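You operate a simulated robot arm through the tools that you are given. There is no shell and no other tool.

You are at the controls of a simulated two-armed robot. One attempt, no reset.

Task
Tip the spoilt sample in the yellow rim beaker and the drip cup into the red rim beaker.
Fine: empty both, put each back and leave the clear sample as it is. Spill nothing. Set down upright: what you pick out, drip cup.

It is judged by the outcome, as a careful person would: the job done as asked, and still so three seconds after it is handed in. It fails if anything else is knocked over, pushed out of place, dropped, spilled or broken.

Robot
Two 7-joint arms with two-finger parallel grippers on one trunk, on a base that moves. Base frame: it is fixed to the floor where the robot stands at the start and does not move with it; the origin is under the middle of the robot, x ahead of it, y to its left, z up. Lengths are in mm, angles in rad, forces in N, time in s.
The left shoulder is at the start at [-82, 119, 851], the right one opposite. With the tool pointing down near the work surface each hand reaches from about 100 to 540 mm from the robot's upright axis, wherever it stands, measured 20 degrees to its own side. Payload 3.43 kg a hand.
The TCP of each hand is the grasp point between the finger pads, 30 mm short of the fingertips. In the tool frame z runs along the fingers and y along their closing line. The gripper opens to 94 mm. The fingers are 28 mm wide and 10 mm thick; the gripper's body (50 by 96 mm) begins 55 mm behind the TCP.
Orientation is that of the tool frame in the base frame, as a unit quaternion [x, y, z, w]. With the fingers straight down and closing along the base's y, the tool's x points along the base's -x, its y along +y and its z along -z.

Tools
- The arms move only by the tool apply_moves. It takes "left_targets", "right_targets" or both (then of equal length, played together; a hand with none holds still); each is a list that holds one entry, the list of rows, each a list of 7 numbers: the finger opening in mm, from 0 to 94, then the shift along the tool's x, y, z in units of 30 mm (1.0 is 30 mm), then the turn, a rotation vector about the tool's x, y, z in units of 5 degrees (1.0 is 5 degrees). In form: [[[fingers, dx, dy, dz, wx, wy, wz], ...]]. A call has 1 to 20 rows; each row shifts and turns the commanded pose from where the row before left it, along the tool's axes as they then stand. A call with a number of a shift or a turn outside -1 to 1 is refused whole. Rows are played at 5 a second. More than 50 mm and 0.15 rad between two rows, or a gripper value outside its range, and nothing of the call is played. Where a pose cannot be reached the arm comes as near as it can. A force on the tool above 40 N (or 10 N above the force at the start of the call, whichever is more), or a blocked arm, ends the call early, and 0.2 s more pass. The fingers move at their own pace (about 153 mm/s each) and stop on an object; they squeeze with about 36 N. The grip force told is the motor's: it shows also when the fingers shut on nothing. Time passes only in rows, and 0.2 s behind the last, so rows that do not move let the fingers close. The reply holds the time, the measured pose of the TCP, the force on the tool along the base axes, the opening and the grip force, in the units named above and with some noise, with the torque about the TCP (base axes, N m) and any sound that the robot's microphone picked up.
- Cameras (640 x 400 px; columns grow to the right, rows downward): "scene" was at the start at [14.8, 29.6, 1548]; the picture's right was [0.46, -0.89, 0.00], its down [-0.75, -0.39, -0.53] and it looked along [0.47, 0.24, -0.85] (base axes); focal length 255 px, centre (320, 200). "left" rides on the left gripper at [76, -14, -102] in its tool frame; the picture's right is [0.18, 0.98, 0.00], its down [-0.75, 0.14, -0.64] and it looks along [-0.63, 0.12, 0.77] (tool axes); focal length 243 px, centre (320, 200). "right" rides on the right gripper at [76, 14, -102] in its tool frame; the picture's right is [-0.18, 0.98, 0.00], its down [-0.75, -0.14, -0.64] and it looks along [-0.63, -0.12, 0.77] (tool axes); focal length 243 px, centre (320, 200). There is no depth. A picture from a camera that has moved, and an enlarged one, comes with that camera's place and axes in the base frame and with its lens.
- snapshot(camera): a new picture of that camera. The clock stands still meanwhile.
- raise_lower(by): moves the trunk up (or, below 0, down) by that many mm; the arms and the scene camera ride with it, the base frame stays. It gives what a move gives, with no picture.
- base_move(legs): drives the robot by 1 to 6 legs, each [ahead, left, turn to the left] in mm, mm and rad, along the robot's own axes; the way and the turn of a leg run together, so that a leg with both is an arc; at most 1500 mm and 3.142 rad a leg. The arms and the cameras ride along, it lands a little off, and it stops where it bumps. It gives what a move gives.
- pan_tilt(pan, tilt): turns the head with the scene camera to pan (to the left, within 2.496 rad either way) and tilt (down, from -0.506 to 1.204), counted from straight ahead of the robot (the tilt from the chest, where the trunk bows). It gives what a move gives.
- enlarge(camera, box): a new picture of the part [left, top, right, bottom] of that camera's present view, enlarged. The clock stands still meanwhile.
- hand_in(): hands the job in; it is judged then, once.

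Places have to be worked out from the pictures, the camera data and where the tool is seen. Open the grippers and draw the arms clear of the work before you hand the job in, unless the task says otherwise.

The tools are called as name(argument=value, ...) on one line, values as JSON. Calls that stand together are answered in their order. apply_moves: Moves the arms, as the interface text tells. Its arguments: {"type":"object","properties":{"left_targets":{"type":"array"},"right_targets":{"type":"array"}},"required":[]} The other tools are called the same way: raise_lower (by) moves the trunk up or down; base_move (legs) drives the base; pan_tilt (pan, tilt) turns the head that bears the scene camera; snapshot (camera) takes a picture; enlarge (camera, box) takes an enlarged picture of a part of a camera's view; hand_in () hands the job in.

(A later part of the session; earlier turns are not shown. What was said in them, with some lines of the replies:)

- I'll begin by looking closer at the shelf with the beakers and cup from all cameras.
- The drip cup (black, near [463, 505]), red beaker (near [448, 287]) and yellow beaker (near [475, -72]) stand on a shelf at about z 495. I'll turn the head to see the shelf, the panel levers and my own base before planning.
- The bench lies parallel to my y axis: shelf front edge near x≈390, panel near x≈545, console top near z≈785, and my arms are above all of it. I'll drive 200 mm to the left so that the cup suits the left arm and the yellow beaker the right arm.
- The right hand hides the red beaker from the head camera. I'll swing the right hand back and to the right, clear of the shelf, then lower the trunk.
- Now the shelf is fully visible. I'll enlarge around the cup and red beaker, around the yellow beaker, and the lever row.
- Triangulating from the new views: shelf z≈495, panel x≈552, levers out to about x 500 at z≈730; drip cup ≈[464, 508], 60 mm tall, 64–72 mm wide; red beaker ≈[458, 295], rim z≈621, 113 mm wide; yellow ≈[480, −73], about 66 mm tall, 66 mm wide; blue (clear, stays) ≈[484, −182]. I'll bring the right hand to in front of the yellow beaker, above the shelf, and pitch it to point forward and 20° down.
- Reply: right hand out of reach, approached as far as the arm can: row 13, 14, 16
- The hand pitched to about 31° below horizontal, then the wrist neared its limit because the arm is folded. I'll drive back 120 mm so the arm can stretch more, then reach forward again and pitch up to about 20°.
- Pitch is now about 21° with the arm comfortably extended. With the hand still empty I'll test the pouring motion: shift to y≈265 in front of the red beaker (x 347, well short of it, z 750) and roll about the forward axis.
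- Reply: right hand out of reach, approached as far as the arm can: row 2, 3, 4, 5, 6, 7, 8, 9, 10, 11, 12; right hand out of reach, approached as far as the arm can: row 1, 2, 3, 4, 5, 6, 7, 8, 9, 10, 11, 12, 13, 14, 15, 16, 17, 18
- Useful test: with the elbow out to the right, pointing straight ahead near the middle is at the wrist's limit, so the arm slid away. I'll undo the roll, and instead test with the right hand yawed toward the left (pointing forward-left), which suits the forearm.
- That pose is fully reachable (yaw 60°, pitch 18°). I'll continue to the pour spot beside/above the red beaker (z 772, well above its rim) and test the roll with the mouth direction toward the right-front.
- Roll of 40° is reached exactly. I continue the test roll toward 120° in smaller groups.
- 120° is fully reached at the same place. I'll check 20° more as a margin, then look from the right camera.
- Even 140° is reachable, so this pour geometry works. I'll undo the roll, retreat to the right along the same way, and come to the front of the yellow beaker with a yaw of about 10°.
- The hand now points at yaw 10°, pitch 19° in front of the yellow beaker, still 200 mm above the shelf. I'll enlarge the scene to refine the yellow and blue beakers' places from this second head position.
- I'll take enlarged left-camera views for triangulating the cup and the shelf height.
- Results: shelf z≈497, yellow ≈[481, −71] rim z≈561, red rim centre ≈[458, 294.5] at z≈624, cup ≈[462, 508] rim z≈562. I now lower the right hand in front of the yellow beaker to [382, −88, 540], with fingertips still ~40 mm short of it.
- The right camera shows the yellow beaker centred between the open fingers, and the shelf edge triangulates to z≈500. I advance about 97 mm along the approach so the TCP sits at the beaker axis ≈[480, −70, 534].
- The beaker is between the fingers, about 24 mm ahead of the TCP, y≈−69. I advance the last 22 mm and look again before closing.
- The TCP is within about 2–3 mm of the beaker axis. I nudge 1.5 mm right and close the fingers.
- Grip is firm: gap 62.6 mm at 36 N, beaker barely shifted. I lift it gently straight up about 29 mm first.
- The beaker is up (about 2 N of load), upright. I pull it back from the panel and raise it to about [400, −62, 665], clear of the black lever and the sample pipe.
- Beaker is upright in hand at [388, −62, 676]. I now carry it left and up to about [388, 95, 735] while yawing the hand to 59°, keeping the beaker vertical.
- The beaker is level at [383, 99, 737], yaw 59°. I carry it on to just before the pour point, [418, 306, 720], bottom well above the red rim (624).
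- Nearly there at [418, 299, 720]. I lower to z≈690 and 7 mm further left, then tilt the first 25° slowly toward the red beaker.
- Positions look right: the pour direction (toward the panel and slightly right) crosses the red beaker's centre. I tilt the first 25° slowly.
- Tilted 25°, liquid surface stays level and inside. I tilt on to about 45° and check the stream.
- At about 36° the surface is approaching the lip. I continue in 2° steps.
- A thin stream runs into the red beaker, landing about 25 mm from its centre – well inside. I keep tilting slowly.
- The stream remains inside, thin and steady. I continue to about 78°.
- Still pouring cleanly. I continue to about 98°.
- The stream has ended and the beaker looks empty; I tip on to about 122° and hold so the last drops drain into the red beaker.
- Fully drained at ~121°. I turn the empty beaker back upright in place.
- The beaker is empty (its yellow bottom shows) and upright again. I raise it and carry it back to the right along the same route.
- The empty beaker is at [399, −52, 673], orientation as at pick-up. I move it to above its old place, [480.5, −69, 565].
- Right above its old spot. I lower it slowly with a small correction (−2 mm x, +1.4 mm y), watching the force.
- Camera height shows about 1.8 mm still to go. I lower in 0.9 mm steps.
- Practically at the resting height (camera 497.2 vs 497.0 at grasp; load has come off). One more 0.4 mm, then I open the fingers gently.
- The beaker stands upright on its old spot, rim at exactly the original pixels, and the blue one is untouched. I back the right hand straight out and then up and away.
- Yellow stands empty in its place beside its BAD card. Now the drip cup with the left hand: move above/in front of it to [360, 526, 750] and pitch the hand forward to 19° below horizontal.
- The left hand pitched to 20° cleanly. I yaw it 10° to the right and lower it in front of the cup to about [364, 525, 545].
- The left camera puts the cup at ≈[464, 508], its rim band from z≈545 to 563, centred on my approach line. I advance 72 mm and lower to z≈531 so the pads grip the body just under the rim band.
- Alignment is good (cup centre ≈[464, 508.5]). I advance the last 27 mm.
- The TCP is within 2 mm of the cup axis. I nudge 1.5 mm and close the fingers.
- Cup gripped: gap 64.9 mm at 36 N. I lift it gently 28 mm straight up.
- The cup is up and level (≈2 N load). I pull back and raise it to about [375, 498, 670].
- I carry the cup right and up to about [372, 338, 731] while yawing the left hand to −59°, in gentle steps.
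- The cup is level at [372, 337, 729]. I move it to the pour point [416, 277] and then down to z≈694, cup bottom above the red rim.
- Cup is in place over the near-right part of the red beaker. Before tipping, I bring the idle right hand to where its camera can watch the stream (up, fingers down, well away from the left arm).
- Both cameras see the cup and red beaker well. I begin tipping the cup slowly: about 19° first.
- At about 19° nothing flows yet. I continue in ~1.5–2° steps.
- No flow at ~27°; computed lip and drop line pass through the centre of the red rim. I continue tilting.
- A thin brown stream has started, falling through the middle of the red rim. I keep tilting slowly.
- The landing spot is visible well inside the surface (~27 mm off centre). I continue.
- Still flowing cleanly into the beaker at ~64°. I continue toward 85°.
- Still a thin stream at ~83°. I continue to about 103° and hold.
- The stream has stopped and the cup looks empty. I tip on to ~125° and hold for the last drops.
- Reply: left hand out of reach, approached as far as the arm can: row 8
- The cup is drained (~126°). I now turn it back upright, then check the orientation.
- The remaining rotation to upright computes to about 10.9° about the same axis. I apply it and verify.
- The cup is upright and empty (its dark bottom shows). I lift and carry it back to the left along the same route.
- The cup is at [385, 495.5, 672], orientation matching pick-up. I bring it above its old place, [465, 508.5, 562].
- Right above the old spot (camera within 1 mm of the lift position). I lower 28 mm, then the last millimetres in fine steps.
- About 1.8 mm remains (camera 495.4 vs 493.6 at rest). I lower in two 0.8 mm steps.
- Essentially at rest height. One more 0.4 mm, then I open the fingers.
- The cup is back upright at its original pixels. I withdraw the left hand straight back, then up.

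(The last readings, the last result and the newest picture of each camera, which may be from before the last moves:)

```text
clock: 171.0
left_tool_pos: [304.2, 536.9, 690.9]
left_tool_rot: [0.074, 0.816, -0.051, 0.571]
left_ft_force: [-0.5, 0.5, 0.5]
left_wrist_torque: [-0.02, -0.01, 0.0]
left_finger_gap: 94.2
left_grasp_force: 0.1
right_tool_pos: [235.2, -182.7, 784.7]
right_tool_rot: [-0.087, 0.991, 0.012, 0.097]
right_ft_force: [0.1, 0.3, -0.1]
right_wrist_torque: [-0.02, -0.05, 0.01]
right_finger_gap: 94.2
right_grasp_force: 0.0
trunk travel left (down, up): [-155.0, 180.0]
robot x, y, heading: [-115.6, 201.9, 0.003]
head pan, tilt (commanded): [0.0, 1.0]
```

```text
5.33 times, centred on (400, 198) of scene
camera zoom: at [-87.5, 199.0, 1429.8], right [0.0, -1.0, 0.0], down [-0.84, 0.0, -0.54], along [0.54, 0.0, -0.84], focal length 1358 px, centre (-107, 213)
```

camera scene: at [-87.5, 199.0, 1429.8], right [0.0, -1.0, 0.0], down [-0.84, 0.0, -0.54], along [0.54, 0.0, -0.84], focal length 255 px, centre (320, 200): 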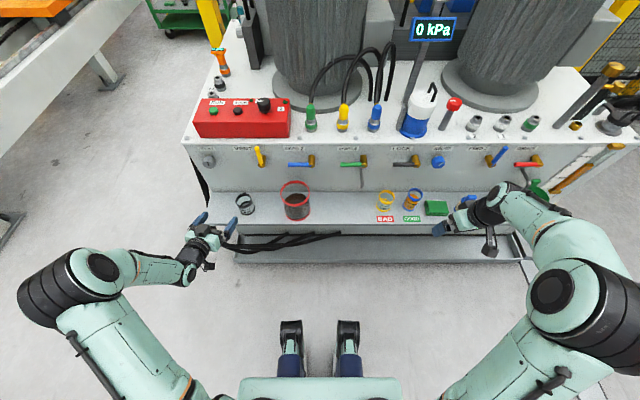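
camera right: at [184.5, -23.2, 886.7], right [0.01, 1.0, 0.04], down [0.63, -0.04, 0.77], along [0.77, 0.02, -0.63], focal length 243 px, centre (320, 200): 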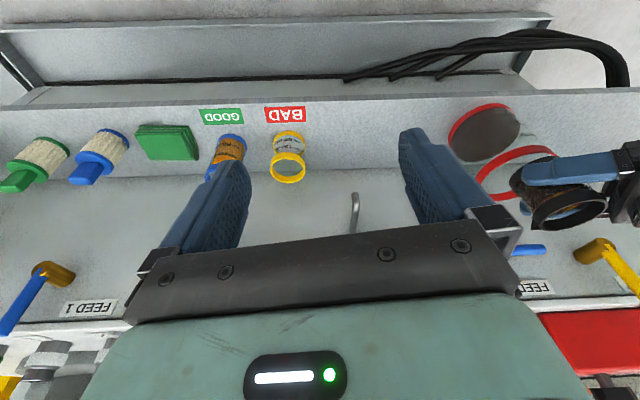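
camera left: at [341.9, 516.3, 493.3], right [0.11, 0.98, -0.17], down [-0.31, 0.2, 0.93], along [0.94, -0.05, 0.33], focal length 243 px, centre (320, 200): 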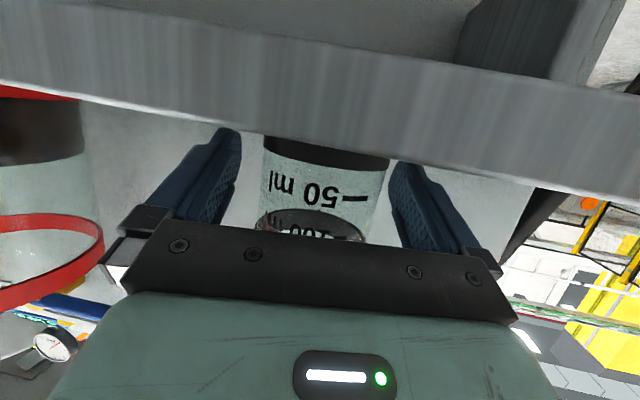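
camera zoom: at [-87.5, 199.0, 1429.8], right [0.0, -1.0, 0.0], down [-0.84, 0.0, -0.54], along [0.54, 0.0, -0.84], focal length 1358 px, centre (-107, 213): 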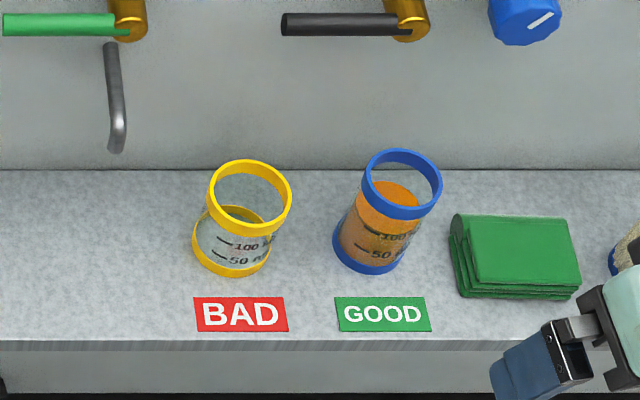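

Both vessels are empty and on their spots, the clear sample is unchanged and the shelf is clean. I raise the left hand a bit more, well clear, and take a last look at details.

apply_moves(left_targets=[[[94, -0.8, 0, -0.4, 0, 0, 0], [94, -0.8, 0, -0.4, 0, 0, 0], [94, -0.8, 0, -0.4, 0, 0, 0], [94, 0, 0, 0, 0, 0, 0], [94, 0, 0, 0, 0, 0, 0]]])

enlarge(camera="scene", box=[200, 170, 280, 220])

enlarge(camera="scene", box=[360, 175, 440, 225])

enlarge(camera="scene", box=[190, 150, 510, 350])

```text
clock: 172.2
left_tool_pos: [295.7, 538.6, 770.3]
left_tool_rot: [0.073, 0.816, -0.051, 0.571]
left_ft_force: [0.6, 0.6, -0.2]
left_wrist_torque: [-0.02, 0.03, -0.02]
left_finger_gap: 94.3
left_grasp_force: 0.1
right_tool_pos: [236.2, -183.3, 785.1]
right_tool_rot: [-0.086, 0.992, 0.012, 0.097]
right_ft_force: [-0.1, -0.4, -1.2]
right_wrist_torque: [-0.02, 0.01, -0.01]
right_finger_gap: 93.9
right_grasp_force: 0.0
trunk travel left (down, up): [-155.0, 180.0]
robot x, y, heading: [-121.8, 201.5, 0.001]
head pan, tilt (commanded): [0.0, 1.0]
```

```text
8.00 times, centred on (240, 195) of scene
camera zoom: at [-87.8, 199.3, 1429.8], right [0.0, -1.0, 0.0], down [-0.84, 0.0, -0.54], along [0.54, 0.0, -0.84], focal length 2037 px, centre (960, 240)
```

zoom: 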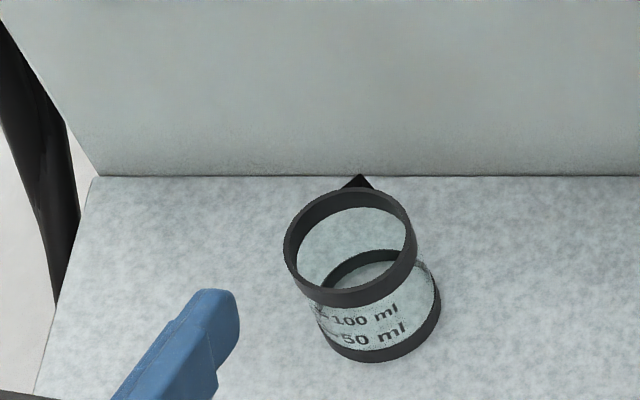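

```text
8.00 times, centred on (400, 200) of scene
camera zoom: at [-87.8, 199.3, 1429.8], right [0.0, -1.0, 0.0], down [-0.84, 0.0, -0.54], along [0.54, 0.0, -0.84], focal length 2037 px, centre (-320, 200)
```

zoom: 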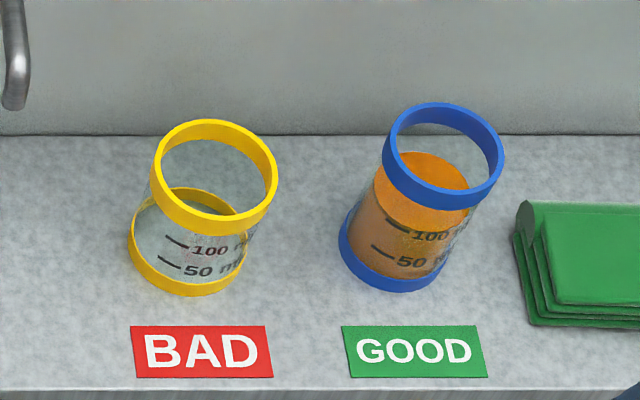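

```text
2.00 times, centred on (350, 250) of scene
camera zoom: at [-87.8, 199.3, 1429.8], right [0.0, -1.0, 0.0], down [-0.84, 0.0, -0.54], along [0.54, 0.0, -0.84], focal length 509 px, centre (260, 100)
```

zoom: 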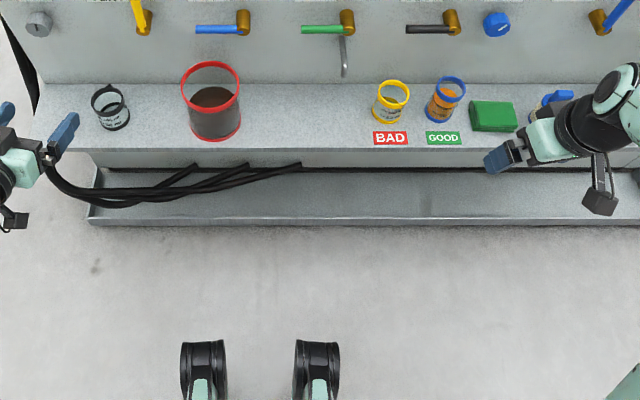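

The pictures show both vessels empty and upright on their old places, no drops on shelf, tray or floor, the blue GOOD sample untouched, and both grippers open and clear of the bench. I hand the job in.

hand_in()

```text
The job is handed in.
```

Both vessels are empty. I tipped the spoilt sample from the yellow rim beaker and the contents of the drip cup into the red rim beaker.

- **Put back:** the yellow beaker stands upright beside its BAD card and the drip cup stands upright on its old spot. Both line up with where they stood at the start in the camera pictures, to within a couple of millimetres.
- **Clear sample:** I didn't touch the blue rim beaker at the GOOD card.
- **Spills:** the last pictures show no drops on the shelf, tray or floor. Both streams went into the red beaker.
- **Robot:** both grippers are open and drawn clear of the bench. The base now stands about 120 mm back and 200 mm to the left of where it started, and the trunk is 120 mm lower.

The job is handed in; no verdict came back with it.
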